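You operate a simulated robot arm through the tools that you are given. There is no shell and no other tool. Be economical: measure what you need, move in short steps, check, and stop when the job is done.

You are at the controls of a simulated robot arm. One attempt, no reset.

Task
Set up the small light pad to trace the yellow felt flower.
Fine: slide the pad to the middle of the green mat, switch it on, lay the flower on it and the clear block with red ends on the flower.
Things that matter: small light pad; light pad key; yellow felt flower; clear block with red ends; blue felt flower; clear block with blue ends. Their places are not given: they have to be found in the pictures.

It is judged by the outcome, as a careful person would: the job done as asked, and still so three seconds after it is handed in. It fails if anything else is knocked over, pushed out of place, dropped, spilled or broken.

Robot
A 6-joint arm with a two-finger parallel gripper, fixed in place. Base frame: the origin is at the foot of the arm, x ahead of it, y to its left, z up; the work surface is at about z = 752. Readings come in mm, degrees, newtons and seconds.
With the tool pointing down near the work surface it reaches from about 480 to 880 mm from the base axis. Its first joint turns from -115.0 to 115.0 degrees. Payload 4.2 kg.
The TCP is the grasp point between the finger pads, 23 mm short of the fingertips. In the tool frame z runs along the fingers and y along their closing line. Largest opening 94 mm; finger width 38, thickness 10; the body of the gripper, 54 by 96 mm, starts 39 mm behind the TCP.
Orientation is that of the tool frame in the base frame, as a unit quaternion [w, x, y, z]. With the fingers straight down and closing along the base's y, the tool's x points along the base's -x, its y along +y and its z along -z.

Tools
- The arm moves only by the tool arm_command. Its argument "moves" is a list that holds one entry, the list of rows, each a list of 7 numbers: the closure, from 0 (fully open) to 1 (shut), then the shift along the base's x, y, z in units of 30 mm (1.0 is 30 mm), then the turn, a rotation vector about the base's x, y, z in units of 8 degrees (1.0 is 8 degrees). In form: [[[grip, dx, dy, dz, rx, ry, rz], ...]]. A call has 1 to 8 rows; each row shifts and turns the commanded pose from where the row before left it. A call with a number of a shift or a turn outside -1 to 1 is refused whole. A row lasts 0.2 s, in which the tool goes at most 50 mm and 8.6 degrees; a call with a longer step from one row to the next is refused whole, and so is a gripper value outside its range. A pose out of reach is approached as far as the arm can. The call stops where the force on the tool passes 90 N (or 10 N more than at its start, if that is more) or the arm is blocked; 0.2 s more then pass. Each finger travels about 108 mm/s and halts on what it meets, pressing with about 35 N; the grip force reading is that of the motor and also rises with nothing between the fingers. The clock runs only during rows and for 0.2 s after the last one: add rows that do not move to give the fingers time. The reply holds the time, the measured pose of the TCP, the force on the tool along the base axes, the opening and the grip force, in the units named above and with some noise.
- Cameras (640 x 400 px; columns grow to the right, rows downward): "scene" is fixed at [49.4, 650.7, 1476.7]; the picture's right is [-0.89, -0.46, 0.00], its down [-0.24, 0.46, -0.85] and it looks along [0.40, -0.76, -0.52] (base axes); focal length 319 px, centre (320, 200). "wrist" rides on the gripper at [-39, 0, -44] in the tool frame; the picture's right is [0.00, -1.00, 0.00], its down [0.97, 0.00, -0.24] and it looks along [0.24, 0.00, 0.97] (tool axes); focal length 218 px, centre (320, 200).
- camera(camera): a new picture of that camera. The clock stands still meanwhile.
- raise_lower(by): slides the trunk up (or, below 0, down) by that many mm; the arm rides with it, the base frame stays. It gives what a move gives, with no picture.
- probe_pixels(camera, pixels): there is no depth. For up to 12 entries [column, row, z] of the newest picture of that camera ("zoom" is the newest enlarged one), the place [x, y] in the base frame at which the ray of that pixel passes the height z, good to about 2 mm. The clock stands still meanwhile.
- close_up(camera, box): a new picture of the part [left, top, right, bottom] of that camera's present view, enlarged. The clock stands still meanwhile.
- job_done(): hands the job in; it is judged then, once.

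Go step by step. Measure first, check grasps and placings, and put right what went wrong. The budget is 80 turns and 46 pictures, counting those below and the enlarged ones. Unless the task says otherwise, let go and move clear before handing in, and close with one line.

The tools are called after "Call:" as name(argument=value, ...) on one line, values as JSON. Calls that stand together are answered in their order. arm_command: Moves the arm, as the interface text tells. Its arguments: {"type":"object","properties":{"moves":{"type":"array","items":{"type":"array","items":{"type":"array","items":{"type":"number"}}}}},"required":["moves"]} The other tools are called the same way: raise_lower (by) slides the trunk up or down; camera (camera) takes a picture; probe_pixels (camera, pixels) gives the place at which the rays of pixels pass given heights; close_up (camera, box) takes an enlarged picture of a part of a camera's view; job_done () hands the job in.

At the start:

```text
time: 0.0
ee_pos: [591.3, -122.7, 1101.9]
orientation: [0.0, 0.0, 1.0, 0.0]
wrist_force: [-0.5, 0.1, 0.1]
finger_gap: 94.1
grasp_force: 0.0
trunk travel left (down, up): [-650.0, 340.0]
```

scene: 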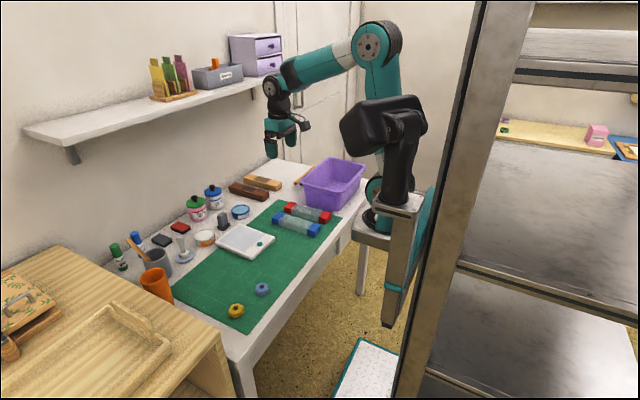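
wrist: 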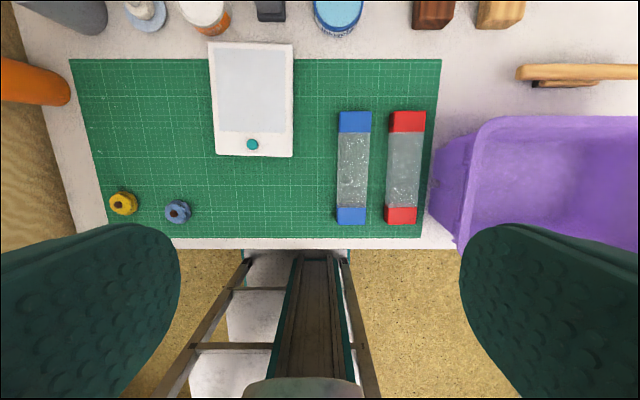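

The wrist picture shows the mat (corners near 70,60 / 441,60 / 422,238 / 108,238), the pad (208–293, 42–157) with its key at (252,144), the flowers at (123,203) and (178,211), and the blocks at (354,168) and (405,167). I'll measure these first.

Call:
probe_pixels(camera="wrist", pixels=[[70, 60, 753], [441, 60, 753], [422, 238, 753], [108, 238, 753], [208, 42, 760], [293, 44, 760], [292, 157, 760], [216, 155, 760], [252, 144, 762], [123, 203, 760], [178, 211, 760], [405, 112, 780]])

Call:
probe_pixels(camera="wrist", pixels=[[390, 112, 780], [426, 112, 780], [416, 223, 780], [385, 223, 780], [339, 112, 780], [372, 112, 780], [366, 224, 780], [337, 224, 780], [216, 52, 760], [285, 52, 760], [285, 132, 760], [218, 132, 760]])

Call:
close_up(camera="wrist", box=[60, 30, 310, 250])

Call:
close_up(camera="scene", box=[160, 180, 360, 340])

```text
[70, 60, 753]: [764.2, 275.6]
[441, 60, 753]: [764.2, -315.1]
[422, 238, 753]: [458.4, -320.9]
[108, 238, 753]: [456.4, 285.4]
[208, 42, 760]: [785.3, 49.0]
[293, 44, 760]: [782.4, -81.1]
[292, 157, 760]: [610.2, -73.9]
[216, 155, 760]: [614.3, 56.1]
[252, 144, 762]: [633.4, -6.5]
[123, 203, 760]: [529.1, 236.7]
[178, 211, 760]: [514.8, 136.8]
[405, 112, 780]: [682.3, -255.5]
```

```text
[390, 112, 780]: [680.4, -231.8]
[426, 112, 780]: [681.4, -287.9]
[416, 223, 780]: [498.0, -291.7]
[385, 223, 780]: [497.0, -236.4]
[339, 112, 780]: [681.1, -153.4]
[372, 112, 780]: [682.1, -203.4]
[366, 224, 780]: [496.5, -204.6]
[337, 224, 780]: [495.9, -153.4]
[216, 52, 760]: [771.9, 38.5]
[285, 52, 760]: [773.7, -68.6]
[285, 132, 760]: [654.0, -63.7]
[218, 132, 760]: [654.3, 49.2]
```

```text
1.82 times, centred on (185, 140) of wrist
```

zoom: 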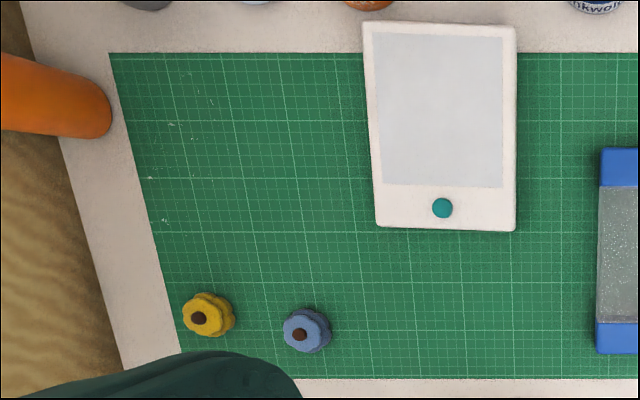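

```text
2.50 times, centred on (260, 260) of scene
```

zoom: 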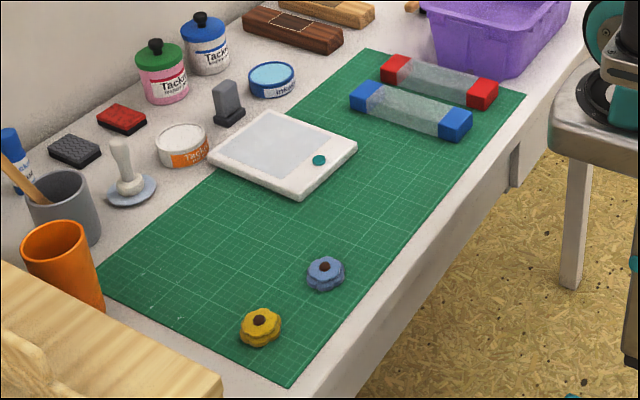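

Mat middle is about (611,-19). The pad centre is about (698,-12), turned about 2.4°, so it must come roughly 87 mm toward the base. I need to see the space behind its far edge, so I'll move the arm forward to look.

Call:
arm_command(moves=[[[0, 1, 0.8, 0, 0, 0, 0], [0, 1, 0.8, 0, 0, 0, 0], [0, 1, 0.8, 0, 0, 0, 0], [0, 1, 0.8, 0, 0, 0, 0], [0, 1, 0, -1, 0, 0, 0], [0, 1, 0, -1, 0, 0, 0], [0, 0, 0, -1, 0, 0, 0], [0, 0, 0, 0, 0, 0, 0]]])

Call:
camera(camera="wrist")

```text
time: 1.8
ee_pos: [771.4, -26.7, 1009.8]
orientation: [0.0, 0.0, 1.0, 0.0]
wrist_force: [0.4, 0.7, -0.2]
finger_gap: 93.9
grasp_force: 0.0
trunk travel left (down, up): [-650.0, 340.0]
```

```text
41 pictures are left
```

wrist: 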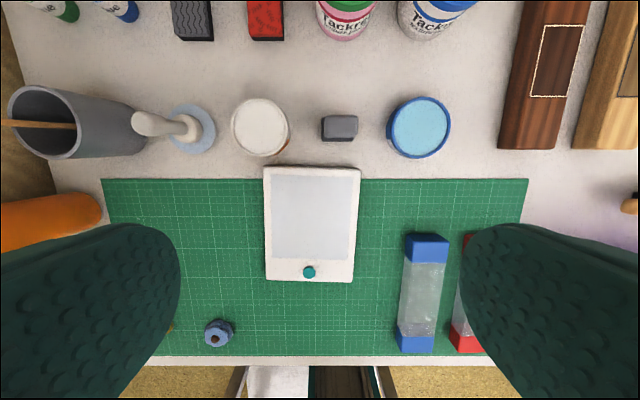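

The tub (260,128) and grey stamp (340,128) stand behind the pad's far edge (row 167). I'll measure the gap and the mat again from this better view.

Call:
probe_pixels(camera="wrist", pixels=[[102, 180, 754], [528, 180, 754], [264, 167, 762], [360, 169, 762], [352, 282, 762], [266, 279, 762], [262, 157, 752], [290, 150, 752], [323, 139, 752], [357, 141, 752], [418, 158, 752], [309, 272, 764]])

Call:
close_up(camera="wrist", box=[220, 90, 400, 200])

Call:
close_up(camera="scene", box=[190, 195, 290, 265])

```text
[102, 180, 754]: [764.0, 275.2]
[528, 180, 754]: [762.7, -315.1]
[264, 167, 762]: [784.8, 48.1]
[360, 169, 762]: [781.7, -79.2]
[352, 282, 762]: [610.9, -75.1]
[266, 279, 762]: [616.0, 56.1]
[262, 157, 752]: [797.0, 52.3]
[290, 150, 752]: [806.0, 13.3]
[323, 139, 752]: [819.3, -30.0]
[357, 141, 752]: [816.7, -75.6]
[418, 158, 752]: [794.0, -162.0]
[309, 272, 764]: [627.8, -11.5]
```

```text
3.56 times, centred on (310, 145) of wrist
```

zoom: 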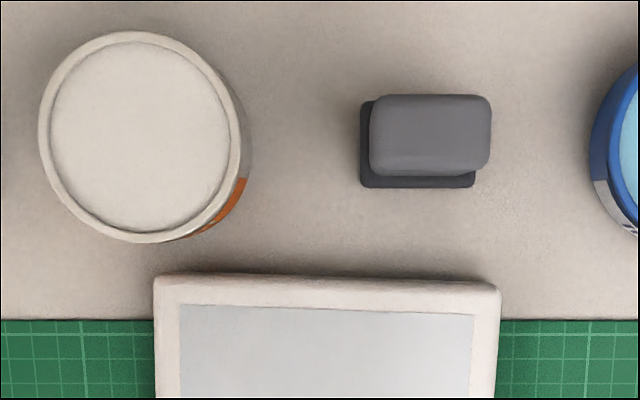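

```text
5.71 times, centred on (240, 230) of scene
```

zoom: 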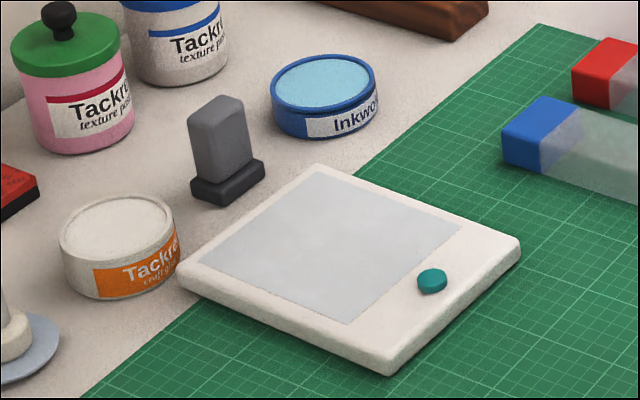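

The stamp (front at x≈816, y −28…−73) is tall. I'll use closed fingers turned 90° (flat 38 mm face toward the pad) and tilted about 20°, so the body stays clear while I pull the far edge at (783,-15). First I'll turn up high.

Call:
arm_command(moves=[[[1, 0, 0, 0, 0, 0, 0.9375], [1, 0, 0, 0, 0, 0, 0.9375], [1, 0, 0, 0, 0, 0, 0.9375], [1, 0, 0, 0, 0, 0, 0.9375], [1, 0, 0, 0, 0, 0, 0.9375], [1, 0, 0, 0, 0, 0, 0.9375], [1, 0, 0, 0, 0, 0, 0.9375], [1, 0, 0, 0, 0, 0, 0.9375]]])

Call:
arm_command(moves=[[[1, 0, 0, 0, 0, 0, 0.9375], [1, 0, 0, 0, 0, 0, 0.9375], [1, 0, 0, 0, 0, 0, 0.9375], [1, 0, 0, 0, 0, 0, 0.9375], [1, 0, 0, 0, 0, -0.8333, 0], [1, 0, 0, 0, 0, -0.8333, 0], [1, 0, 0, 0, 0, -0.8333, 0], [1, 0, 0, 0, 0, 0, 0]]])

```text
time: 3.6
ee_pos: [770.0, -28.2, 1012.7]
orientation: [0.0, -0.502, 0.865, -0.001]
wrist_force: [0.3, 0.6, 0.4]
finger_gap: 0.0
grasp_force: 35.2
trunk travel left (down, up): [-650.0, 340.0]
```

```text
time: 5.4
ee_pos: [770.0, -27.4, 1012.3]
orientation: [-0.124, 0.697, -0.696, 0.123]
wrist_force: [-0.4, -0.9, -0.9]
finger_gap: 0.0
grasp_force: 35.1
trunk travel left (down, up): [-650.0, 340.0]
```

The orientation is right. I'll move over the gap at (793,-11) and down to z≈850 for a check.

Call:
arm_command(moves=[[[1, 0.4, 0.28, -0.9, 0, 0, 0], [1, 0.37, 0.27, -0.9, 0, 0, 0], [1, 0, 0, -0.9, 0, 0, 0], [1, 0, 0, -0.9, 0, 0, 0], [1, 0, 0, -0.9, 0, 0, 0], [1, 0, 0, -0.9, 0, 0, 0], [1, 0, 0, 0, 0, 0, 0]]])

Call:
close_up(camera="scene", box=[190, 165, 310, 260])

Call:
camera(camera="wrist")

```text
time: 7.0
ee_pos: [794.7, -9.3, 850.2]
orientation: [0.123, -0.696, 0.696, -0.123]
wrist_force: [0.6, -0.2, 0.0]
finger_gap: 0.1
grasp_force: 34.6
trunk travel left (down, up): [-650.0, 340.0]
```

```text
4.21 times, centred on (250, 212) of scene
```

zoom: 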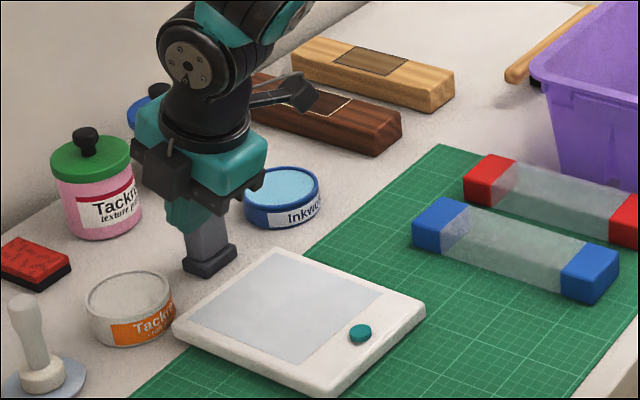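

```text
37 pictures are left
```

wrist: 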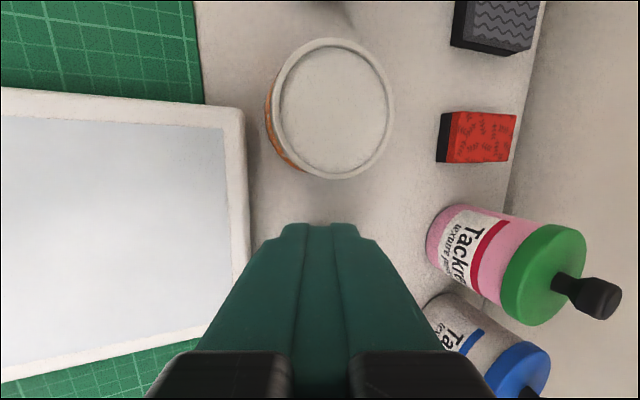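

The path looks clear: the fingertips at (320,225) sit between the pad edge (col 245) and the tub, ahead of the stamp. I'll descend behind the pad edge.

Call:
arm_command(moves=[[[1, -0.05, -0.03, -0.6, 0, 0, 0], [1, 0, 0, -0.6, 0, 0, 0], [1, 0, 0, -0.6, 0, 0, 0], [1, 0, 0, -0.4, 0, 0, 0], [1, 0, 0, 0, 0, 0, 0]]])

Call:
camera(camera="wrist")

```text
time: 8.2
ee_pos: [792.5, -11.0, 783.2]
orientation: [0.122, -0.696, 0.697, -0.123]
wrist_force: [-0.2, -0.7, -0.3]
finger_gap: 0.0
grasp_force: 35.0
trunk travel left (down, up): [-650.0, 340.0]
```

```text
36 pictures are left
```

wrist: 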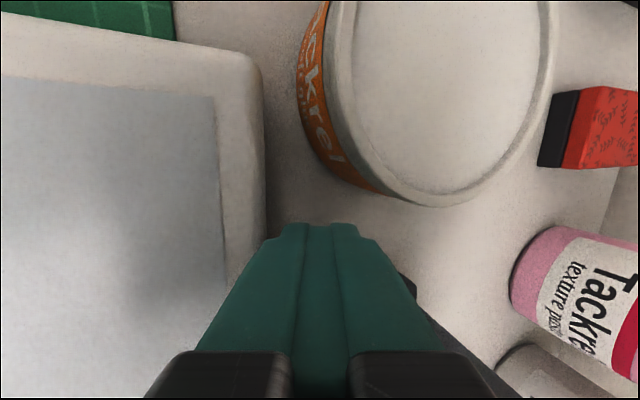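

The fingers are behind the pad edge without contact. I'll pull gently toward the base about half way.

Call:
arm_command(moves=[[[1, -0.25, -0.015, 0, 0, 0, 0], [1, -0.25, -0.015, 0, 0, 0, 0], [1, -0.25, -0.015, 0, 0, 0, 0], [1, -0.25, -0.015, 0, 0, 0, 0], [1, -0.25, -0.015, 0, 0, 0, 0], [1, -0.25, -0.015, 0, 0, 0, 0]]])

Call:
camera(camera="scene")

```text
time: 9.6
ee_pos: [747.4, -12.7, 782.5]
orientation: [-0.123, 0.697, -0.695, 0.124]
wrist_force: [0.5, -0.4, 0.5]
finger_gap: 0.1
grasp_force: 34.8
trunk travel left (down, up): [-650.0, 340.0]
```

```text
35 pictures are left
```

scene: 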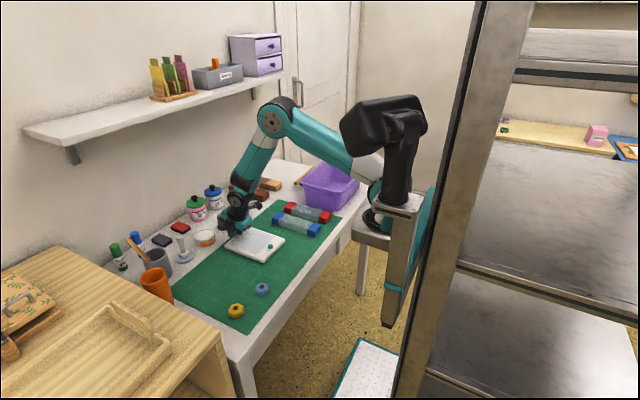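

The pad slides with the fingers. I'll pull another ~44 mm, back off slightly and lift to check.

Call:
arm_command(moves=[[[1, -0.25, -0.02, 0, 0, 0, 0], [1, -0.25, -0.02, 0, 0, 0, 0], [1, -0.25, -0.02, 0, 0, 0, 0], [1, -0.25, -0.02, 0, 0, 0, 0], [1, -0.25, -0.02, 0, 0, 0, 0], [1, -0.2, 0, 0, 0, 0, 0], [1, 0, 0, 0, 0, 0, 0]]])

Call:
arm_command(moves=[[[1, 0.5, 0, 0, 0, 0, 0], [1, 0, 0, 1, 0, 0.833, 0], [1, 0, 0, 1, 0, 0.833, 0], [1, 0, 0, 1, 0, 0.833, 0], [1, 0, 0, 1, 0, 0, 0], [1, 0, 0, 1, 0, 0, 0], [1, 0, 0, 1, 0, 0, 0], [1, 0, 0, 1, 0, 0, 0]]])

Call:
camera(camera="wrist")

```text
time: 11.2
ee_pos: [703.4, -17.4, 783.3]
orientation: [-0.123, 0.696, -0.696, 0.122]
wrist_force: [0.6, 0.3, 1.6]
finger_gap: 0.0
grasp_force: 35.2
trunk travel left (down, up): [-650.0, 340.0]
```

```text
time: 13.0
ee_pos: [719.3, -16.3, 993.1]
orientation: [0.0, 0.707, -0.707, 0.0]
wrist_force: [-1.1, 0.4, 0.0]
finger_gap: 0.0
grasp_force: 35.2
trunk travel left (down, up): [-650.0, 340.0]
```

```text
34 pictures are left
```

wrist: 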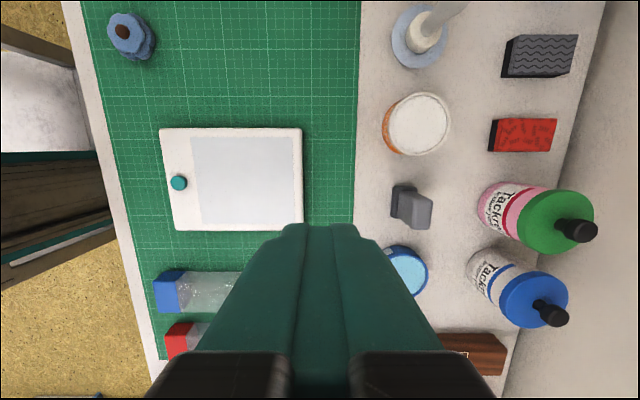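

The pad now spans about (159,130)–(304,229). I'll measure it and the mat edges.

Call:
probe_pixels(camera="wrist", pixels=[[159, 130, 764], [301, 127, 764], [304, 229, 764], [176, 230, 764], [179, 183, 768], [360, 10, 754], [355, 210, 754], [83, 10, 754], [130, 200, 754], [145, 290, 754], [191, 136, 764], [294, 222, 764]])

Call:
close_up(camera="wrist", box=[80, 60, 400, 260])

```text
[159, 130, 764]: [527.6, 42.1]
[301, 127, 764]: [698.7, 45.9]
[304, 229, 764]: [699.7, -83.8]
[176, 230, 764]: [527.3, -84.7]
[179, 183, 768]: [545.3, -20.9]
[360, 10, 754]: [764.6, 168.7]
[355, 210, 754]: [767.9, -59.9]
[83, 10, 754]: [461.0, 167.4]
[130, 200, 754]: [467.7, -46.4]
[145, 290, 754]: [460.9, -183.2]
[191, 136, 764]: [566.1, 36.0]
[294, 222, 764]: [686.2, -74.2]
```

```text
2.00 times, centred on (240, 160) of wrist
```

zoom: 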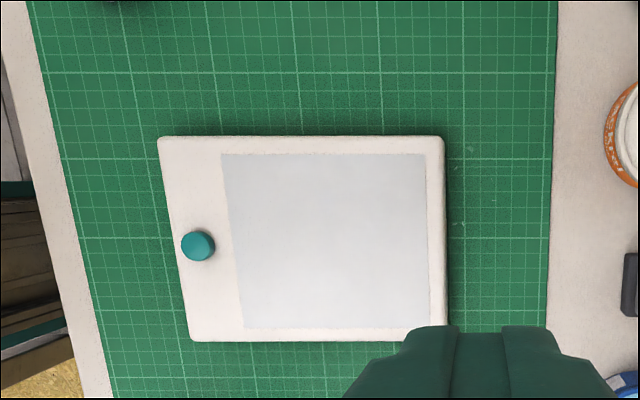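

The pad centre is (613,-20) with the mat middle at about (613,-19), squared up. Next is the key at (545,-21): I'll go above it with closed fingers.

Call:
arm_command(moves=[[[1, -0.967, -0.026, -0.85, 0, 0, 0], [1, -0.967, -0.026, -0.85, 0, 0, 0], [1, -0.967, -0.026, -0.85, 0, 0, 0], [1, -0.967, -0.026, -0.85, 0, 0, 0], [1, -0.967, -0.026, -0.85, 0, 0, 0], [1, -0.967, -0.026, -0.85, 0, 0, 0], [1, 0, 0, 0, 0, 0, 0]]])

Call:
close_up(camera="scene", box=[210, 190, 310, 270])

Call:
camera(camera="wrist")

```text
time: 14.6
ee_pos: [545.4, -20.8, 839.3]
orientation: [0.001, -0.707, 0.707, 0.0]
wrist_force: [-0.4, -0.2, 0.0]
finger_gap: 0.0
grasp_force: 34.9
trunk travel left (down, up): [-650.0, 340.0]
```

```text
5.00 times, centred on (260, 230) of scene
```

zoom: 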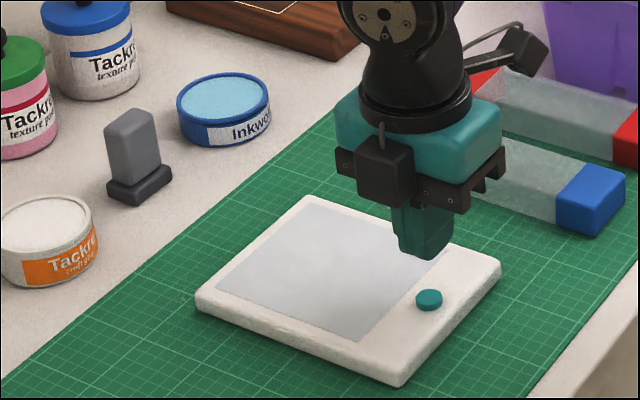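

```text
31 pictures are left
```

wrist: 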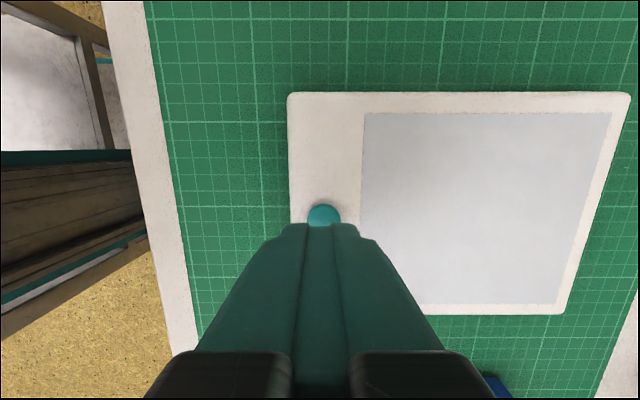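

The fingertips are right over the key (320,215). I'll descend and feel for it.

Call:
arm_command(moves=[[[1, 0, 0, -0.65, 0, 0, 0], [1, 0, 0, -0.65, 0, 0, 0], [1, 0, 0, -0.1, 0, 0, 0], [1, 0, 0, 0, 0, 0, 0]]])

Call:
close_up(camera="scene", box=[225, 210, 295, 265])

```text
time: 15.6
ee_pos: [544.5, -21.7, 797.7]
orientation: [0.001, -0.707, 0.708, 0.001]
wrist_force: [-0.7, 0.9, 0.9]
finger_gap: 0.1
grasp_force: 34.6
trunk travel left (down, up): [-650.0, 340.0]
```

```text
7.27 times, centred on (260, 238) of scene
```

zoom: 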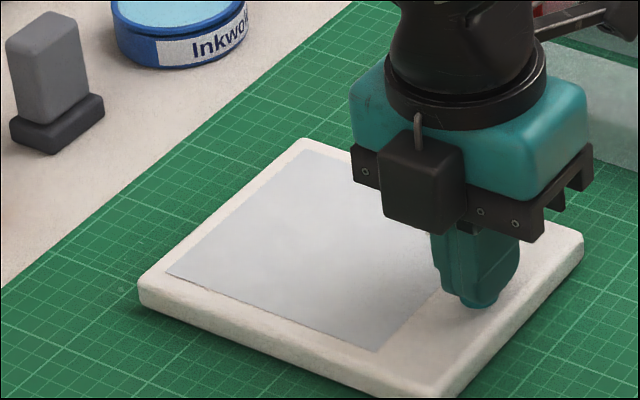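

Nearly touching, and no force yet. I'll take small steps down.

Call:
arm_command(moves=[[[1, 0, 0, -0.05, 0, 0, 0], [1, 0, 0, -0.05, 0, 0, 0], [1, 0, 0, 0, 0, 0, 0]]])

Call:
arm_command(moves=[[[1, 0, 0, -0.05, 0, 0, 0], [1, 0, 0, 0, 0, 0, 0]]])

Call:
close_up(camera="scene", box=[225, 210, 295, 265])

```text
time: 16.4
ee_pos: [545.2, -22.0, 795.8]
orientation: [0.0, 0.707, -0.707, 0.0]
wrist_force: [-0.6, -0.5, 1.0]
finger_gap: 0.2
grasp_force: 35.4
trunk travel left (down, up): [-650.0, 340.0]
```

```text
time: 17.0
ee_pos: [544.7, -22.1, 793.9]
orientation: [0.0, -0.707, 0.707, 0.001]
wrist_force: [-2.0, -1.3, 4.0]
finger_gap: 0.0
grasp_force: 34.6
trunk travel left (down, up): [-650.0, 340.0]
```

```text
7.27 times, centred on (260, 238) of scene
```

zoom: 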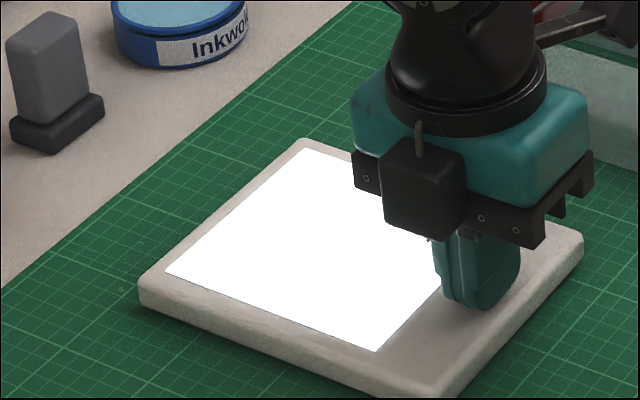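

The pad is lit. I'll lift straight up, then travel towards the yellow flower while opening the fingers.

Call:
arm_command(moves=[[[1, 0, 0, 0.5, 0, 0, 0], [1, 0, 0, 1, 0, 0, 0], [0.5, 0, 0, 1, 0, 0, 0], [0, 0, 0, 1, 0, 0, 0], [0, 0, 1, 0.5, 0, 0, 0], [0, 0, 1, 0, 0, 0, 0], [0, 0, 1, 0, 0, 0, 0], [0, 0, 1, 0, 0, 0, 0]]])

Call:
arm_command(moves=[[[0, -0.15, 1, 0, 0, 0, 0], [0, -0.15, 1, 0, 0, 0, 0], [0, -0.1, 0.5, 0, 0, 0, 0], [0, 0, 0, 0, 0, 0, 0]]])

Call:
camera(camera="wrist")

Call:
camera(camera="scene")

```text
time: 18.8
ee_pos: [547.2, 100.4, 914.5]
orientation: [0.001, 0.708, -0.706, 0.0]
wrist_force: [0.2, -0.6, 0.5]
finger_gap: 94.1
grasp_force: 0.1
trunk travel left (down, up): [-650.0, 340.0]
```

```text
time: 19.8
ee_pos: [533.7, 172.7, 914.8]
orientation: [-0.001, 0.707, -0.707, 0.0]
wrist_force: [-0.2, 0.3, 0.0]
finger_gap: 94.0
grasp_force: 0.0
trunk travel left (down, up): [-650.0, 340.0]
```

```text
28 pictures are left
```

wrist: 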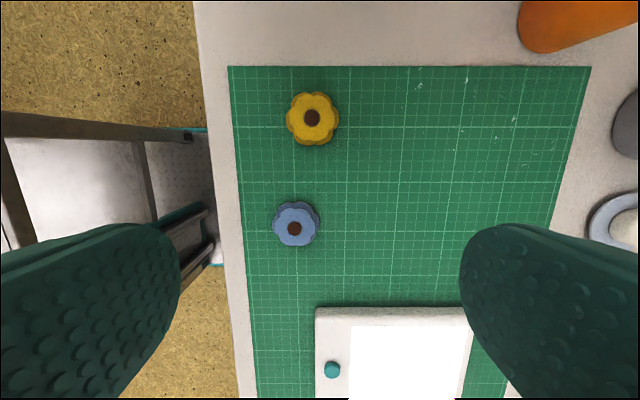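

```text
27 pictures are left
```

scene: 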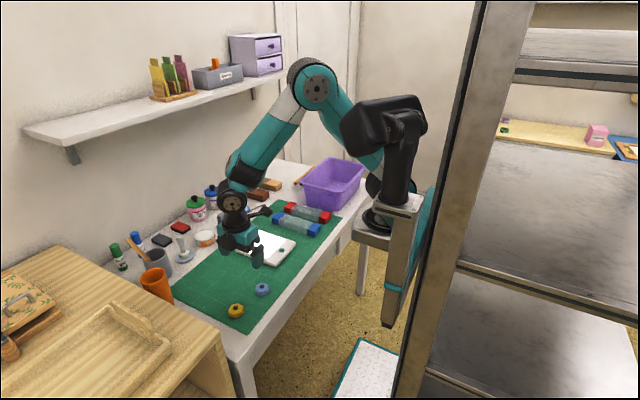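

The yellow flower is at about (313,119), spanning columns 286–340. I'll measure its extents.

Call:
probe_pixels(camera="wrist", pixels=[[312, 118, 770], [312, 118, 760], [286, 118, 762], [340, 118, 762], [312, 92, 766], [312, 147, 756], [294, 229, 770], [273, 222, 762], [320, 222, 762]])

Call:
close_up(camera="scene", box=[215, 275, 285, 325])

Call:
probe_pixels(camera="scene", pixels=[[236, 309, 770], [236, 318, 754], [228, 311, 758], [244, 311, 758]])

```text
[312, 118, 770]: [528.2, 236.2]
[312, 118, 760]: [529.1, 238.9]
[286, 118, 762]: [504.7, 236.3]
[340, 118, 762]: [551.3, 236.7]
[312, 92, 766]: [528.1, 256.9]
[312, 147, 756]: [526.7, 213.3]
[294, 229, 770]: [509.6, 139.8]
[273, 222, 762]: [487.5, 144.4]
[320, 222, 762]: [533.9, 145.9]
```

```text
8.00 times, centred on (250, 300) of scene
```

zoom: 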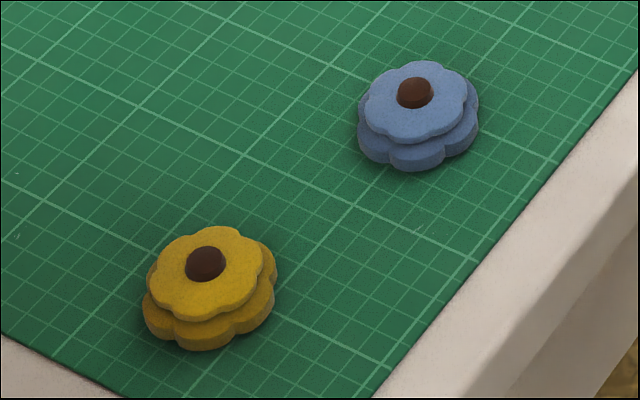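

```text
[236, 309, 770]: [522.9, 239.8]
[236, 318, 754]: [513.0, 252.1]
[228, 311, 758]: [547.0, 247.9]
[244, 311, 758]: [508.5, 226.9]
```

The yellow flower centre is (528,236), about 46 mm wide and two layers thick. I'll move over it and down with the fingers open.

Call:
arm_command(moves=[[[0, -0.06, 0.75, 0, 0, 0, 0], [0, -0.06, 0.75, 0, 0, 0, 0], [0, -0.07, 0.62, 0, 0, 0, 0], [0, 0, 0, -1, 0, 0, 0], [0, 0, 0, -1, 0, 0, 0], [0, 0, 0, -1, 0, 0, 0], [0, 0, 0, -0.5, 0, 0, 0], [0, 0, 0, 0, 0, 0, 0]]])

Call:
camera(camera="wrist")

Call:
close_up(camera="scene", box=[195, 260, 285, 330])

```text
time: 21.6
ee_pos: [526.2, 236.3, 809.1]
orientation: [0.0, 0.707, -0.707, 0.0]
wrist_force: [0.8, 0.1, 0.5]
finger_gap: 94.1
grasp_force: 0.1
trunk travel left (down, up): [-650.0, 340.0]
```

```text
25 pictures are left
```

wrist: 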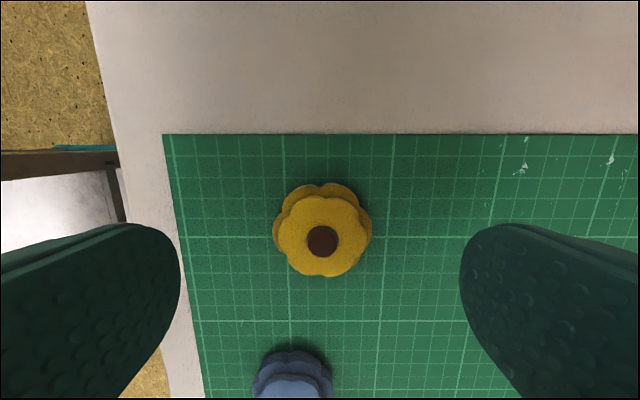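

```text
5.71 times, centred on (240, 295) of scene
```

zoom: 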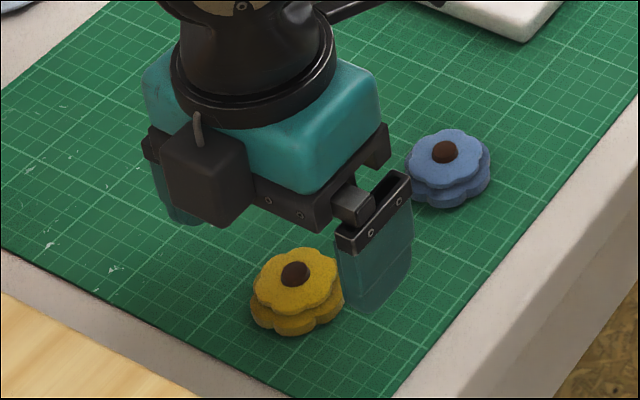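

The flower sits between the fingers. I'll quickly check its centre before closing.

Call:
probe_pixels(camera="wrist", pixels=[[322, 240, 775], [322, 240, 770], [322, 184, 760], [272, 225, 758], [372, 225, 758]])

```text
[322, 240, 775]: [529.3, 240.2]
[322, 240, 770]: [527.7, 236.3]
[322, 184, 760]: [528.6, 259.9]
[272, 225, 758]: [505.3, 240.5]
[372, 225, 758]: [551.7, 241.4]
```

The centre is about (528,238). I'll descend to TCP z≈780 and close.

Call:
arm_command(moves=[[[0, 0.06, 0.06, -0.5, 0, 0, 0], [0, 0, 0, -0.47, 0, 0, 0], [0, 0, 0, 0, 0, 0, 0]]])

Call:
arm_command(moves=[[[0.3, 0, 0, 0, 0, 0, 0], [1, 0, 0, 0, 0, 0, 0], [1, 0, 0, 0, 0, 0, 0], [1, 0, 0, 0, 0, 0, 0]]])

Call:
arm_command(moves=[[[1, 0, 0, 0.4, 0, 0, 0], [1, 0, 0, 0.8, 0, 0, 0], [1, 0, 0, 0.8, 0, 0, 0], [1, 0, 0, 0, 0, 0, 0]]])

Call:
camera(camera="wrist")

Call:
close_up(camera="scene", box=[195, 240, 285, 310])

```text
time: 22.4
ee_pos: [530.2, 238.8, 780.1]
orientation: [0.0, 0.708, -0.707, 0.0]
wrist_force: [1.0, 0.5, 0.3]
finger_gap: 94.1
grasp_force: 0.1
trunk travel left (down, up): [-650.0, 340.0]
```

```text
time: 23.4
ee_pos: [528.9, 236.1, 779.9]
orientation: [-0.001, -0.707, 0.707, 0.0]
wrist_force: [-0.4, 0.0, 0.3]
finger_gap: 41.7
grasp_force: 35.6
trunk travel left (down, up): [-650.0, 340.0]
```

```text
time: 24.4
ee_pos: [530.4, 238.5, 839.7]
orientation: [0.0, 0.707, -0.707, 0.0]
wrist_force: [0.5, 0.3, -0.6]
finger_gap: 42.2
grasp_force: 35.5
trunk travel left (down, up): [-650.0, 340.0]
```

```text
23 pictures are left
```

wrist: 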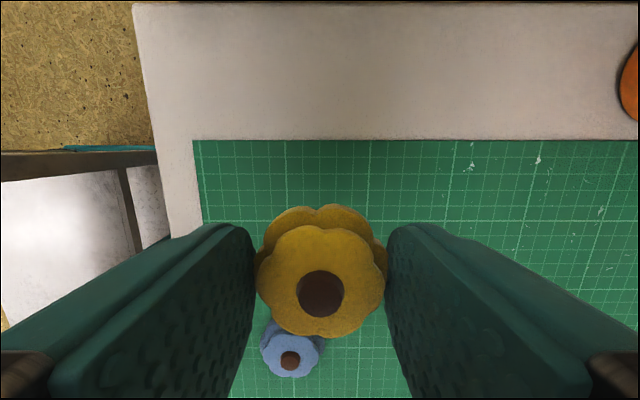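

```text
5.71 times, centred on (240, 275) of scene
```

zoom: 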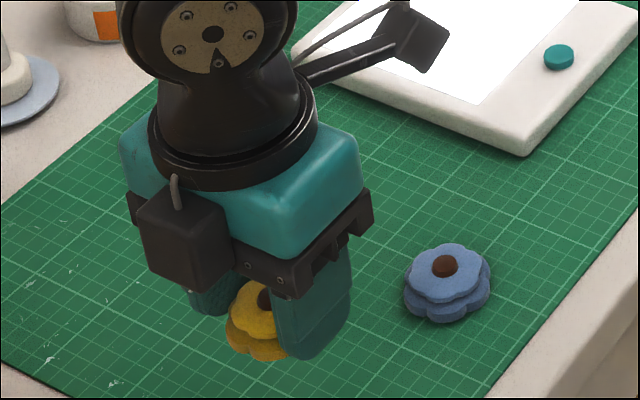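

The flower is held (gap 42 mm). I'll carry it over to the middle of the lit screen at about (626,-19).

Call:
arm_command(moves=[[[1, 0.35, -0.95, 0.5, 0, 0, 0], [1, 0.35, -0.95, 0.5, 0, 0, 0], [1, 0.35, -0.95, 0, 0, 0, 0], [1, 0.35, -0.95, 0, 0, 0, 0], [1, 0.35, -0.95, 0, 0, 0, 0], [1, 0.35, -0.95, 0, 0, 0, 0], [1, 0.35, -0.95, 0, 0, 0, 0], [1, 0.35, -0.95, 0, 0, 0, 0]]])

Call:
arm_command(moves=[[[1, 0.4, -0.96, 0, 0, 0, 0], [1, 0, 0, -0.9, 0, 0, 0], [1, 0, 0, -0.9, 0, 0, 0], [1, 0, 0, 0, 0, 0, 0]]])

Call:
camera(camera="wrist")

```text
time: 26.2
ee_pos: [611.9, 11.1, 869.6]
orientation: [0.0, 0.708, -0.706, -0.001]
wrist_force: [0.2, -0.1, 0.5]
finger_gap: 42.8
grasp_force: 35.4
trunk travel left (down, up): [-650.0, 340.0]
```

```text
time: 27.2
ee_pos: [624.1, -17.3, 814.8]
orientation: [0.0, 0.707, -0.707, 0.0]
wrist_force: [-0.3, -0.1, 0.4]
finger_gap: 42.7
grasp_force: 35.6
trunk travel left (down, up): [-650.0, 340.0]
```

```text
21 pictures are left
```

wrist: 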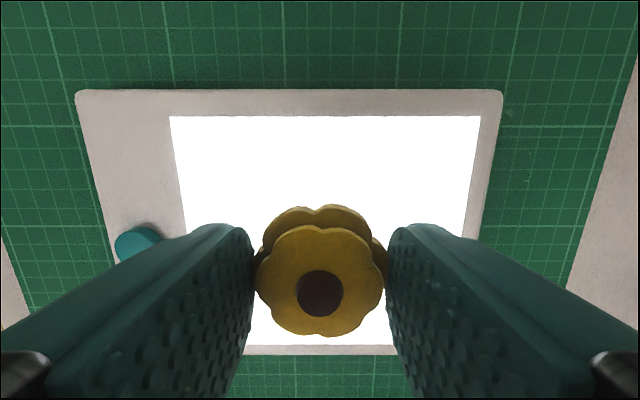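

It's over the screen middle. I'll descend in small steps to contact.

Call:
arm_command(moves=[[[1, 0.05, -0.05, -0.4, 0, 0, 0], [1, 0, 0, -0.23, 0, 0, 0], [1, 0, 0, 0, 0, 0, 0]]])

Call:
arm_command(moves=[[[1, 0, 0, -0.05, 0, 0, 0], [1, 0, 0, 0, 0, 0, 0]]])

Call:
arm_command(moves=[[[1, 0, 0, -0.05, 0, 0, 0], [1, 0, 0, 0, 0, 0, 0]]])

Call:
close_up(camera="scene", box=[225, 210, 305, 270])

```text
time: 28.0
ee_pos: [626.9, -18.4, 798.1]
orientation: [0.001, -0.707, 0.707, 0.0]
wrist_force: [-0.1, 0.0, 0.6]
finger_gap: 42.3
grasp_force: 35.1
trunk travel left (down, up): [-650.0, 340.0]
```

```text
time: 28.6
ee_pos: [626.9, -18.5, 797.3]
orientation: [-0.001, 0.708, -0.707, 0.001]
wrist_force: [0.4, -0.3, 14.2]
finger_gap: 42.7
grasp_force: 34.7
trunk travel left (down, up): [-650.0, 340.0]
```

```text
time: 29.2
ee_pos: [626.9, -19.0, 797.5]
orientation: [-0.002, 0.708, -0.707, 0.001]
wrist_force: [2.3, 2.7, 30.6]
finger_gap: 43.1
grasp_force: 35.2
trunk travel left (down, up): [-650.0, 340.0]
```

```text
6.67 times, centred on (265, 240) of scene
```

zoom: 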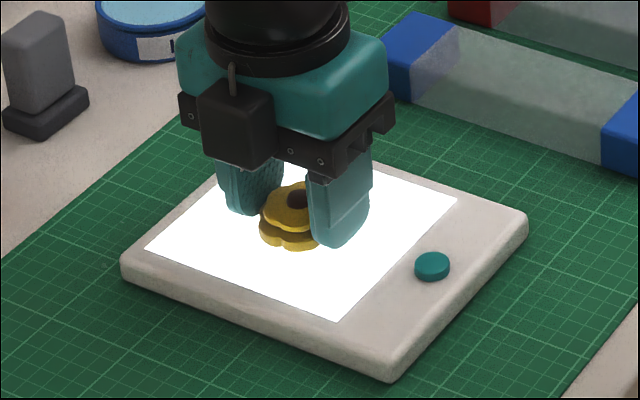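

The flower is resting on the pad (contact at z≈797). I'll relieve the pressure, open and lift away.

Call:
arm_command(moves=[[[1, 0, 0, 0.09, 0, 0, 0], [1, 0, 0, 0, 0, 0, 0]]])

Call:
arm_command(moves=[[[0.4, 0, 0, 0, 0, 0, 0], [0.1, 0, 0, 0, 0, 0, 0], [0.1, 0, 0, 0, 0, 0, 0], [0.1, 0, 0, 0.5, 0, 0, 0], [0, 0, 0, 1, 0, 0, 0], [0, 0, 0, 1, 0, 0, 0], [0, 0, 0, 1, 0, 0, 0], [0, 0, 0, 0, 0, 0, 0]]])

Call:
camera(camera="wrist")

Call:
close_up(camera="scene", box=[225, 190, 345, 270])

```text
time: 29.8
ee_pos: [625.5, -19.1, 795.7]
orientation: [0.0, 0.707, -0.707, 0.0]
wrist_force: [2.3, 0.0, 6.2]
finger_gap: 42.8
grasp_force: 35.0
trunk travel left (down, up): [-650.0, 340.0]
```

```text
time: 31.6
ee_pos: [625.4, -21.2, 901.1]
orientation: [0.001, -0.706, 0.708, 0.0]
wrist_force: [-0.3, 0.5, 0.3]
finger_gap: 94.0
grasp_force: 0.0
trunk travel left (down, up): [-650.0, 340.0]
```

```text
19 pictures are left
```

wrist: 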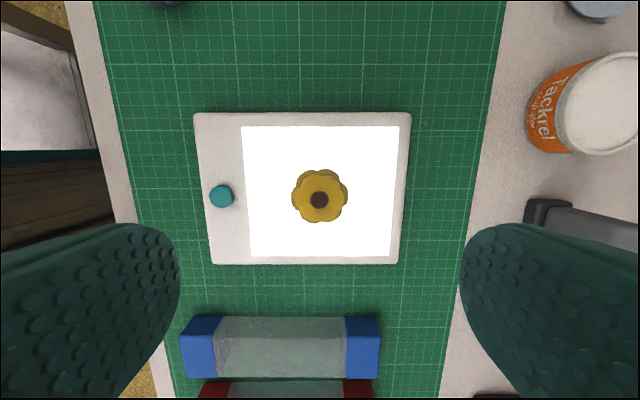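

```text
5.00 times, centred on (285, 230) of scene
```

zoom: 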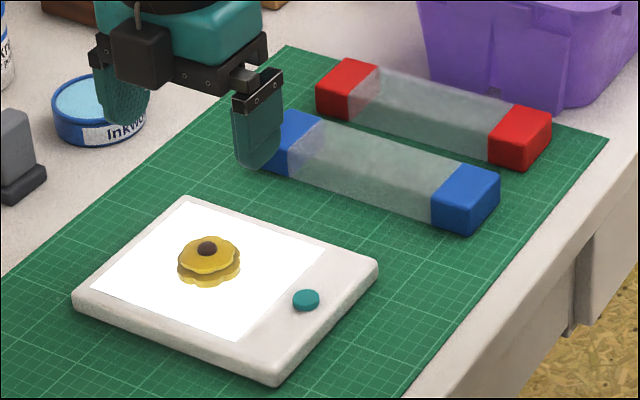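

The flower is centred on the lit screen (320,197). Now for the red-ended block near (589,-262): I'll turn the tool back so it closes along y and go above it.

Call:
arm_command(moves=[[[0, 0, -0.67, 0.9, 0, 0, -0.9375], [0, 0, -0.67, 0.9, 0, 0, -0.9375], [0, 0, -0.67, 0.9, 0, 0, -0.9375], [0, -0.2, -0.67, 0, 0, 0, -0.9375], [0, -0.2, -0.67, 0, 0, 0, -0.9375], [0, -0.2, -0.67, 0, 0, 0, -0.9375], [0, -0.2, -0.67, 0, 0, 0, -0.9375], [0, -0.2, -0.67, 0, 0, 0, -0.9375]]])

Call:
arm_command(moves=[[[0, -0.1, -0.67, 0, 0, 0, -0.9375], [0, -0.1, -0.67, 0, 0, 0, -0.9375], [0, 0, -0.67, 0, 0, 0, -0.9375], [0, 0, -0.67, 0, 0, 0, -0.9375], [0, 0, 0, 0, 0, 0, 0]]])

Call:
camera(camera="wrist")

```text
time: 33.4
ee_pos: [597.2, -181.3, 983.7]
orientation: [0.0, -0.258, 0.966, 0.0]
wrist_force: [-0.4, 0.2, 0.1]
finger_gap: 94.0
grasp_force: 0.0
trunk travel left (down, up): [-650.0, 340.0]
```

```text
time: 34.6
ee_pos: [590.3, -262.2, 981.5]
orientation: [0.0, 0.0, 1.0, 0.001]
wrist_force: [-0.5, -0.4, -0.2]
finger_gap: 94.1
grasp_force: 0.1
trunk travel left (down, up): [-650.0, 340.0]
```

```text
17 pictures are left
```

wrist: 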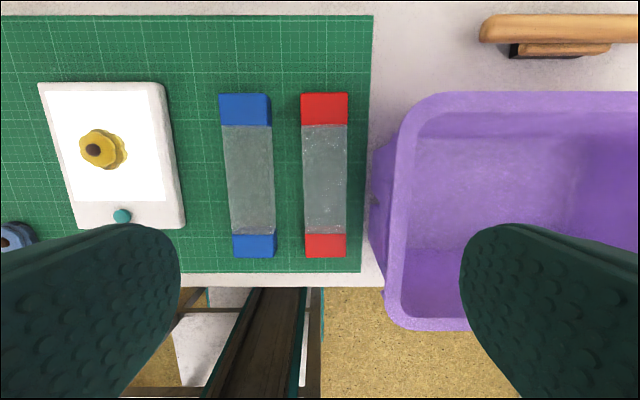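

I'll measure the block's ends and the basket's nearest wall.

Call:
probe_pixels(camera="wrist", pixels=[[390, 290, 850], [390, 290, 880], [400, 140, 850], [369, 235, 752], [371, 160, 752], [300, 94, 790], [348, 94, 790], [305, 256, 790], [346, 256, 790], [271, 94, 790], [276, 256, 790], [324, 175, 790]])

Call:
close_up(camera="scene", box=[265, 150, 375, 250])

```text
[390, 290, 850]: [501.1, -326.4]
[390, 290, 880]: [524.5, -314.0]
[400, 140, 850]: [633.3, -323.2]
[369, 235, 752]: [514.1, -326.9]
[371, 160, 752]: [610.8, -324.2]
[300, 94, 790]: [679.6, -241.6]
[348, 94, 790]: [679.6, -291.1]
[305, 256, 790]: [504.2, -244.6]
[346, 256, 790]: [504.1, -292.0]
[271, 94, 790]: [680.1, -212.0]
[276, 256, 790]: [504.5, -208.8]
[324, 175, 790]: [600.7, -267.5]
```

```text
4.00 times, centred on (320, 200) of scene
```

zoom: 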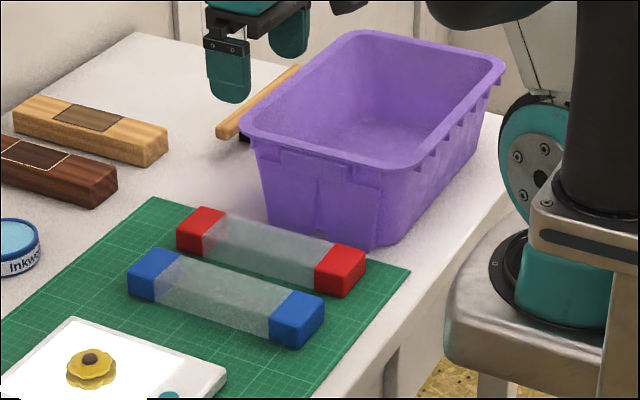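

The block centre is about (592,-267), and the basket rim is near y≈−322. I'll use a narrower opening of ~66 mm and come down part way to check the clearances.

Call:
arm_command(moves=[[[0.3, 0.06, -0.08, -0.8, 0, 0, 0], [0.3, 0, 0, -0.8, 0, 0, 0], [0.3, 0, 0, -0.8, 0, 0, 0], [0.3, 0, 0, -0.8, 0, 0, 0], [0.3, 0, 0, 0, 0, 0, 0]]])

Call:
camera(camera="wrist")

Call:
close_up(camera="scene", box=[265, 150, 375, 250])

```text
time: 35.8
ee_pos: [590.0, -264.0, 886.8]
orientation: [0.001, 0.0, 1.0, 0.0]
wrist_force: [-0.3, 0.2, -0.3]
finger_gap: 65.8
grasp_force: 0.0
trunk travel left (down, up): [-650.0, 340.0]
```

```text
15 pictures are left
```

wrist: 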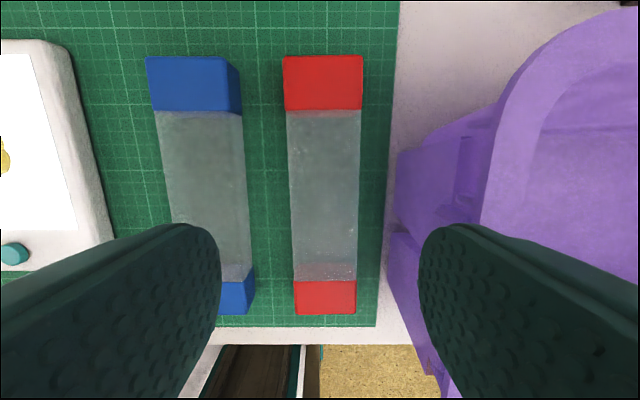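

```text
4.00 times, centred on (320, 200) of scene
```

zoom: 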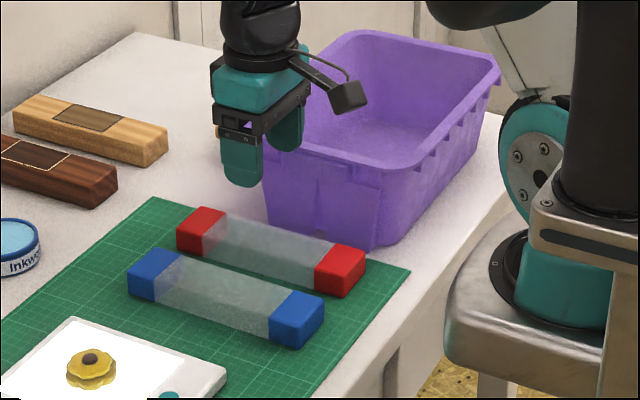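

I'll get the basket's rim position by parallax from this lower view.

Call:
probe_pixels(camera="wrist", pixels=[[483, 200, 830], [483, 200, 850], [483, 200, 870], [500, 110, 850], [395, 225, 752], [392, 260, 752], [284, 57, 780], [363, 57, 780], [296, 314, 780], [355, 314, 780], [244, 180, 780], [220, 320, 780]])

```text
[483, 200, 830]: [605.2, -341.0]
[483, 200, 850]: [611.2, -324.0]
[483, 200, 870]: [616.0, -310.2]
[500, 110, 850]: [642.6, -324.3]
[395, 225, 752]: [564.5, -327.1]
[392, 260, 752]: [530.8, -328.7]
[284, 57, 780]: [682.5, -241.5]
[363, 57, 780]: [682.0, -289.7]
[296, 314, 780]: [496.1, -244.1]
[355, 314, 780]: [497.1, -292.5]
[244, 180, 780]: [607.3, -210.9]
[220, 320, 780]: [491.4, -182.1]
```

The rim is at y≈−324, z≈850, so the gripper body (to y≈−313) clears it. I'll descend around the red-ended block.

Call:
arm_command(moves=[[[0.3, 0, -0.04, -0.8, 0, 0, 0], [0.3, 0, 0, -0.8, 0, 0, 0], [0.3, 0, 0, -0.8, 0, 0, 0], [0.3, 0, 0, -0.6, 0, 0, 0], [0.3, 0, 0, -0.45, 0, 0, 0], [0.3, 0, 0, 0, 0, 0, 0]]])

Call:
camera(camera="wrist")

```text
time: 37.2
ee_pos: [591.0, -264.8, 782.0]
orientation: [-0.001, 0.0, 1.0, 0.0]
wrist_force: [-0.1, -0.1, 0.1]
finger_gap: 66.0
grasp_force: 0.2
trunk travel left (down, up): [-650.0, 340.0]
```

```text
13 pictures are left
```

wrist: 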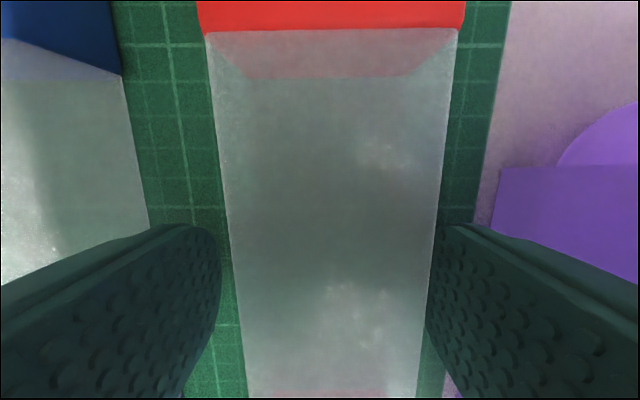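

The fingers straddle the block with no contact. I'll close and lift.

Call:
arm_command(moves=[[[0.4, 0, 0, 0, 0, 0, 0], [0.7, 0, 0, 0, 0, 0, 0], [1, 0, 0, 0, 0, 0, 0], [1, 0, 0, 0, 0, 0, 0]]])

Call:
arm_command(moves=[[[1, 0, 0, 0.2, 0, 0, 0], [1, 0, 0, 0.5, 0, 0, 0], [1, 0, 0, 0.8, 0, 0, 0], [1, 0, 0, 0.8, 0, 0, 0], [1, 0, 0, 0.8, 0, 0, 0], [1, 0, 0, 0.8, 0, 0, 0], [1, 0, 0, 0.6, 0, 0, 0], [1, 0, 0, 0, 0, 0, 0]]])

Call:
camera(camera="scene")

```text
time: 38.2
ee_pos: [590.9, -263.2, 781.6]
orientation: [0.0, 0.0, 1.0, 0.0]
wrist_force: [-1.0, 0.1, -0.2]
finger_gap: 49.9
grasp_force: 35.3
trunk travel left (down, up): [-650.0, 340.0]
```

```text
time: 40.0
ee_pos: [591.6, -264.9, 916.8]
orientation: [0.0, 0.0, 1.0, 0.0]
wrist_force: [1.3, 0.4, -3.1]
finger_gap: 49.7
grasp_force: 35.3
trunk travel left (down, up): [-650.0, 340.0]
```

```text
12 pictures are left
```

scene: 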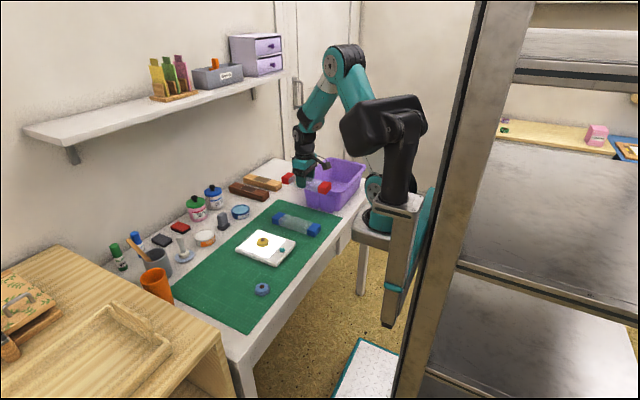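

The block is held (gap 50 mm, ~3 N). I'll carry it over to the flower, turning 90° so it will lie across the pad, clear of the key.

Call:
arm_command(moves=[[[1, 0.1, 0.67, 0, 0, 0, 0.9375], [1, 0.1, 0.67, 0, 0, 0, 0.9375], [1, 0.1, 0.67, 0, 0, 0, 0.9375], [1, 0.1, 0.67, 0, 0, 0, 0.9375], [1, 0.1, 0.67, 0, 0, 0, 0.9375], [1, 0.1, 0.67, 0, 0, 0, 0.9375], [1, 0.1, 0.67, 0, 0, 0, 0.9375], [1, 0.1, 0.67, 0, 0, 0, 0.9375]]])

Call:
arm_command(moves=[[[1, 0.1, 0.67, 0, 0, 0, 0.9375], [1, 0.1, 0.67, 0, 0, 0, 0.9375], [1, 0.1, 0.67, 0, 0, 0, 0.9375], [1, 0.1, 0.87, 0, 0, 0, 0.9375], [1, 0, 0, 0, 0, 0, 0]]])

Call:
camera(camera="wrist")

Call:
close_up(camera="scene", box=[205, 170, 325, 270])

```text
time: 41.8
ee_pos: [614.7, -103.2, 918.4]
orientation: [0.0, -0.5, 0.866, 0.001]
wrist_force: [-0.1, 0.5, -3.1]
finger_gap: 49.8
grasp_force: 35.3
trunk travel left (down, up): [-650.0, 340.0]
```

```text
time: 43.0
ee_pos: [629.5, -17.4, 917.7]
orientation: [0.0, 0.708, -0.707, 0.0]
wrist_force: [0.2, 0.0, -2.4]
finger_gap: 49.8
grasp_force: 35.3
trunk travel left (down, up): [-650.0, 340.0]
```

```text
11 pictures are left
```

wrist: 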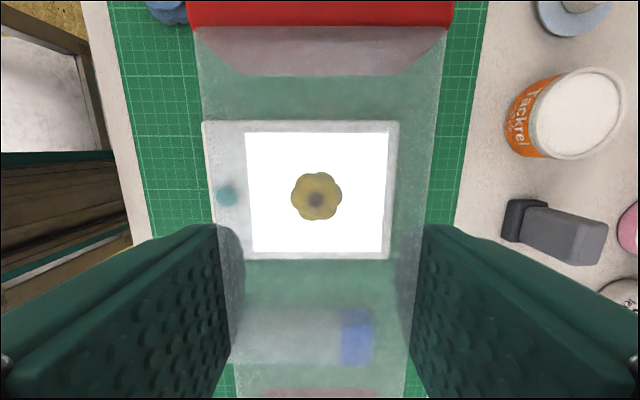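

```text
4.00 times, centred on (265, 220) of scene
```

zoom: 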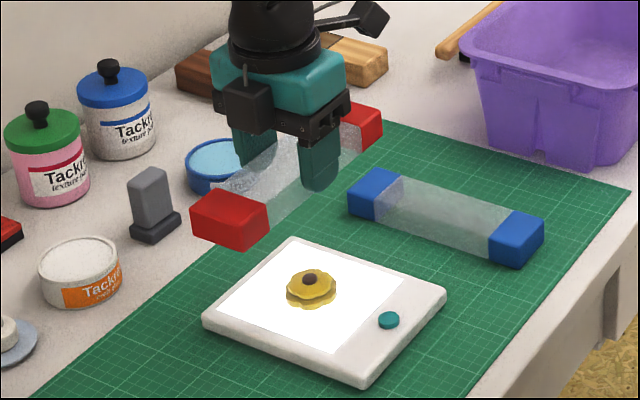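

The flower shows through the block at (316,198). I'll get its exact position and the block's offset.

Call:
probe_pixels(camera="wrist", pixels=[[316, 198, 790], [316, 198, 785], [291, 196, 778], [342, 196, 778], [316, 172, 778], [316, 28, 925], [316, 390, 925]])

```text
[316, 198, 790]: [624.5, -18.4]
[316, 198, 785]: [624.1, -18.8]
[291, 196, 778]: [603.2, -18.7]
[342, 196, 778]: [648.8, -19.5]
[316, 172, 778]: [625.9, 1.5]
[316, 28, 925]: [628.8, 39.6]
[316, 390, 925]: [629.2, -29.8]
```

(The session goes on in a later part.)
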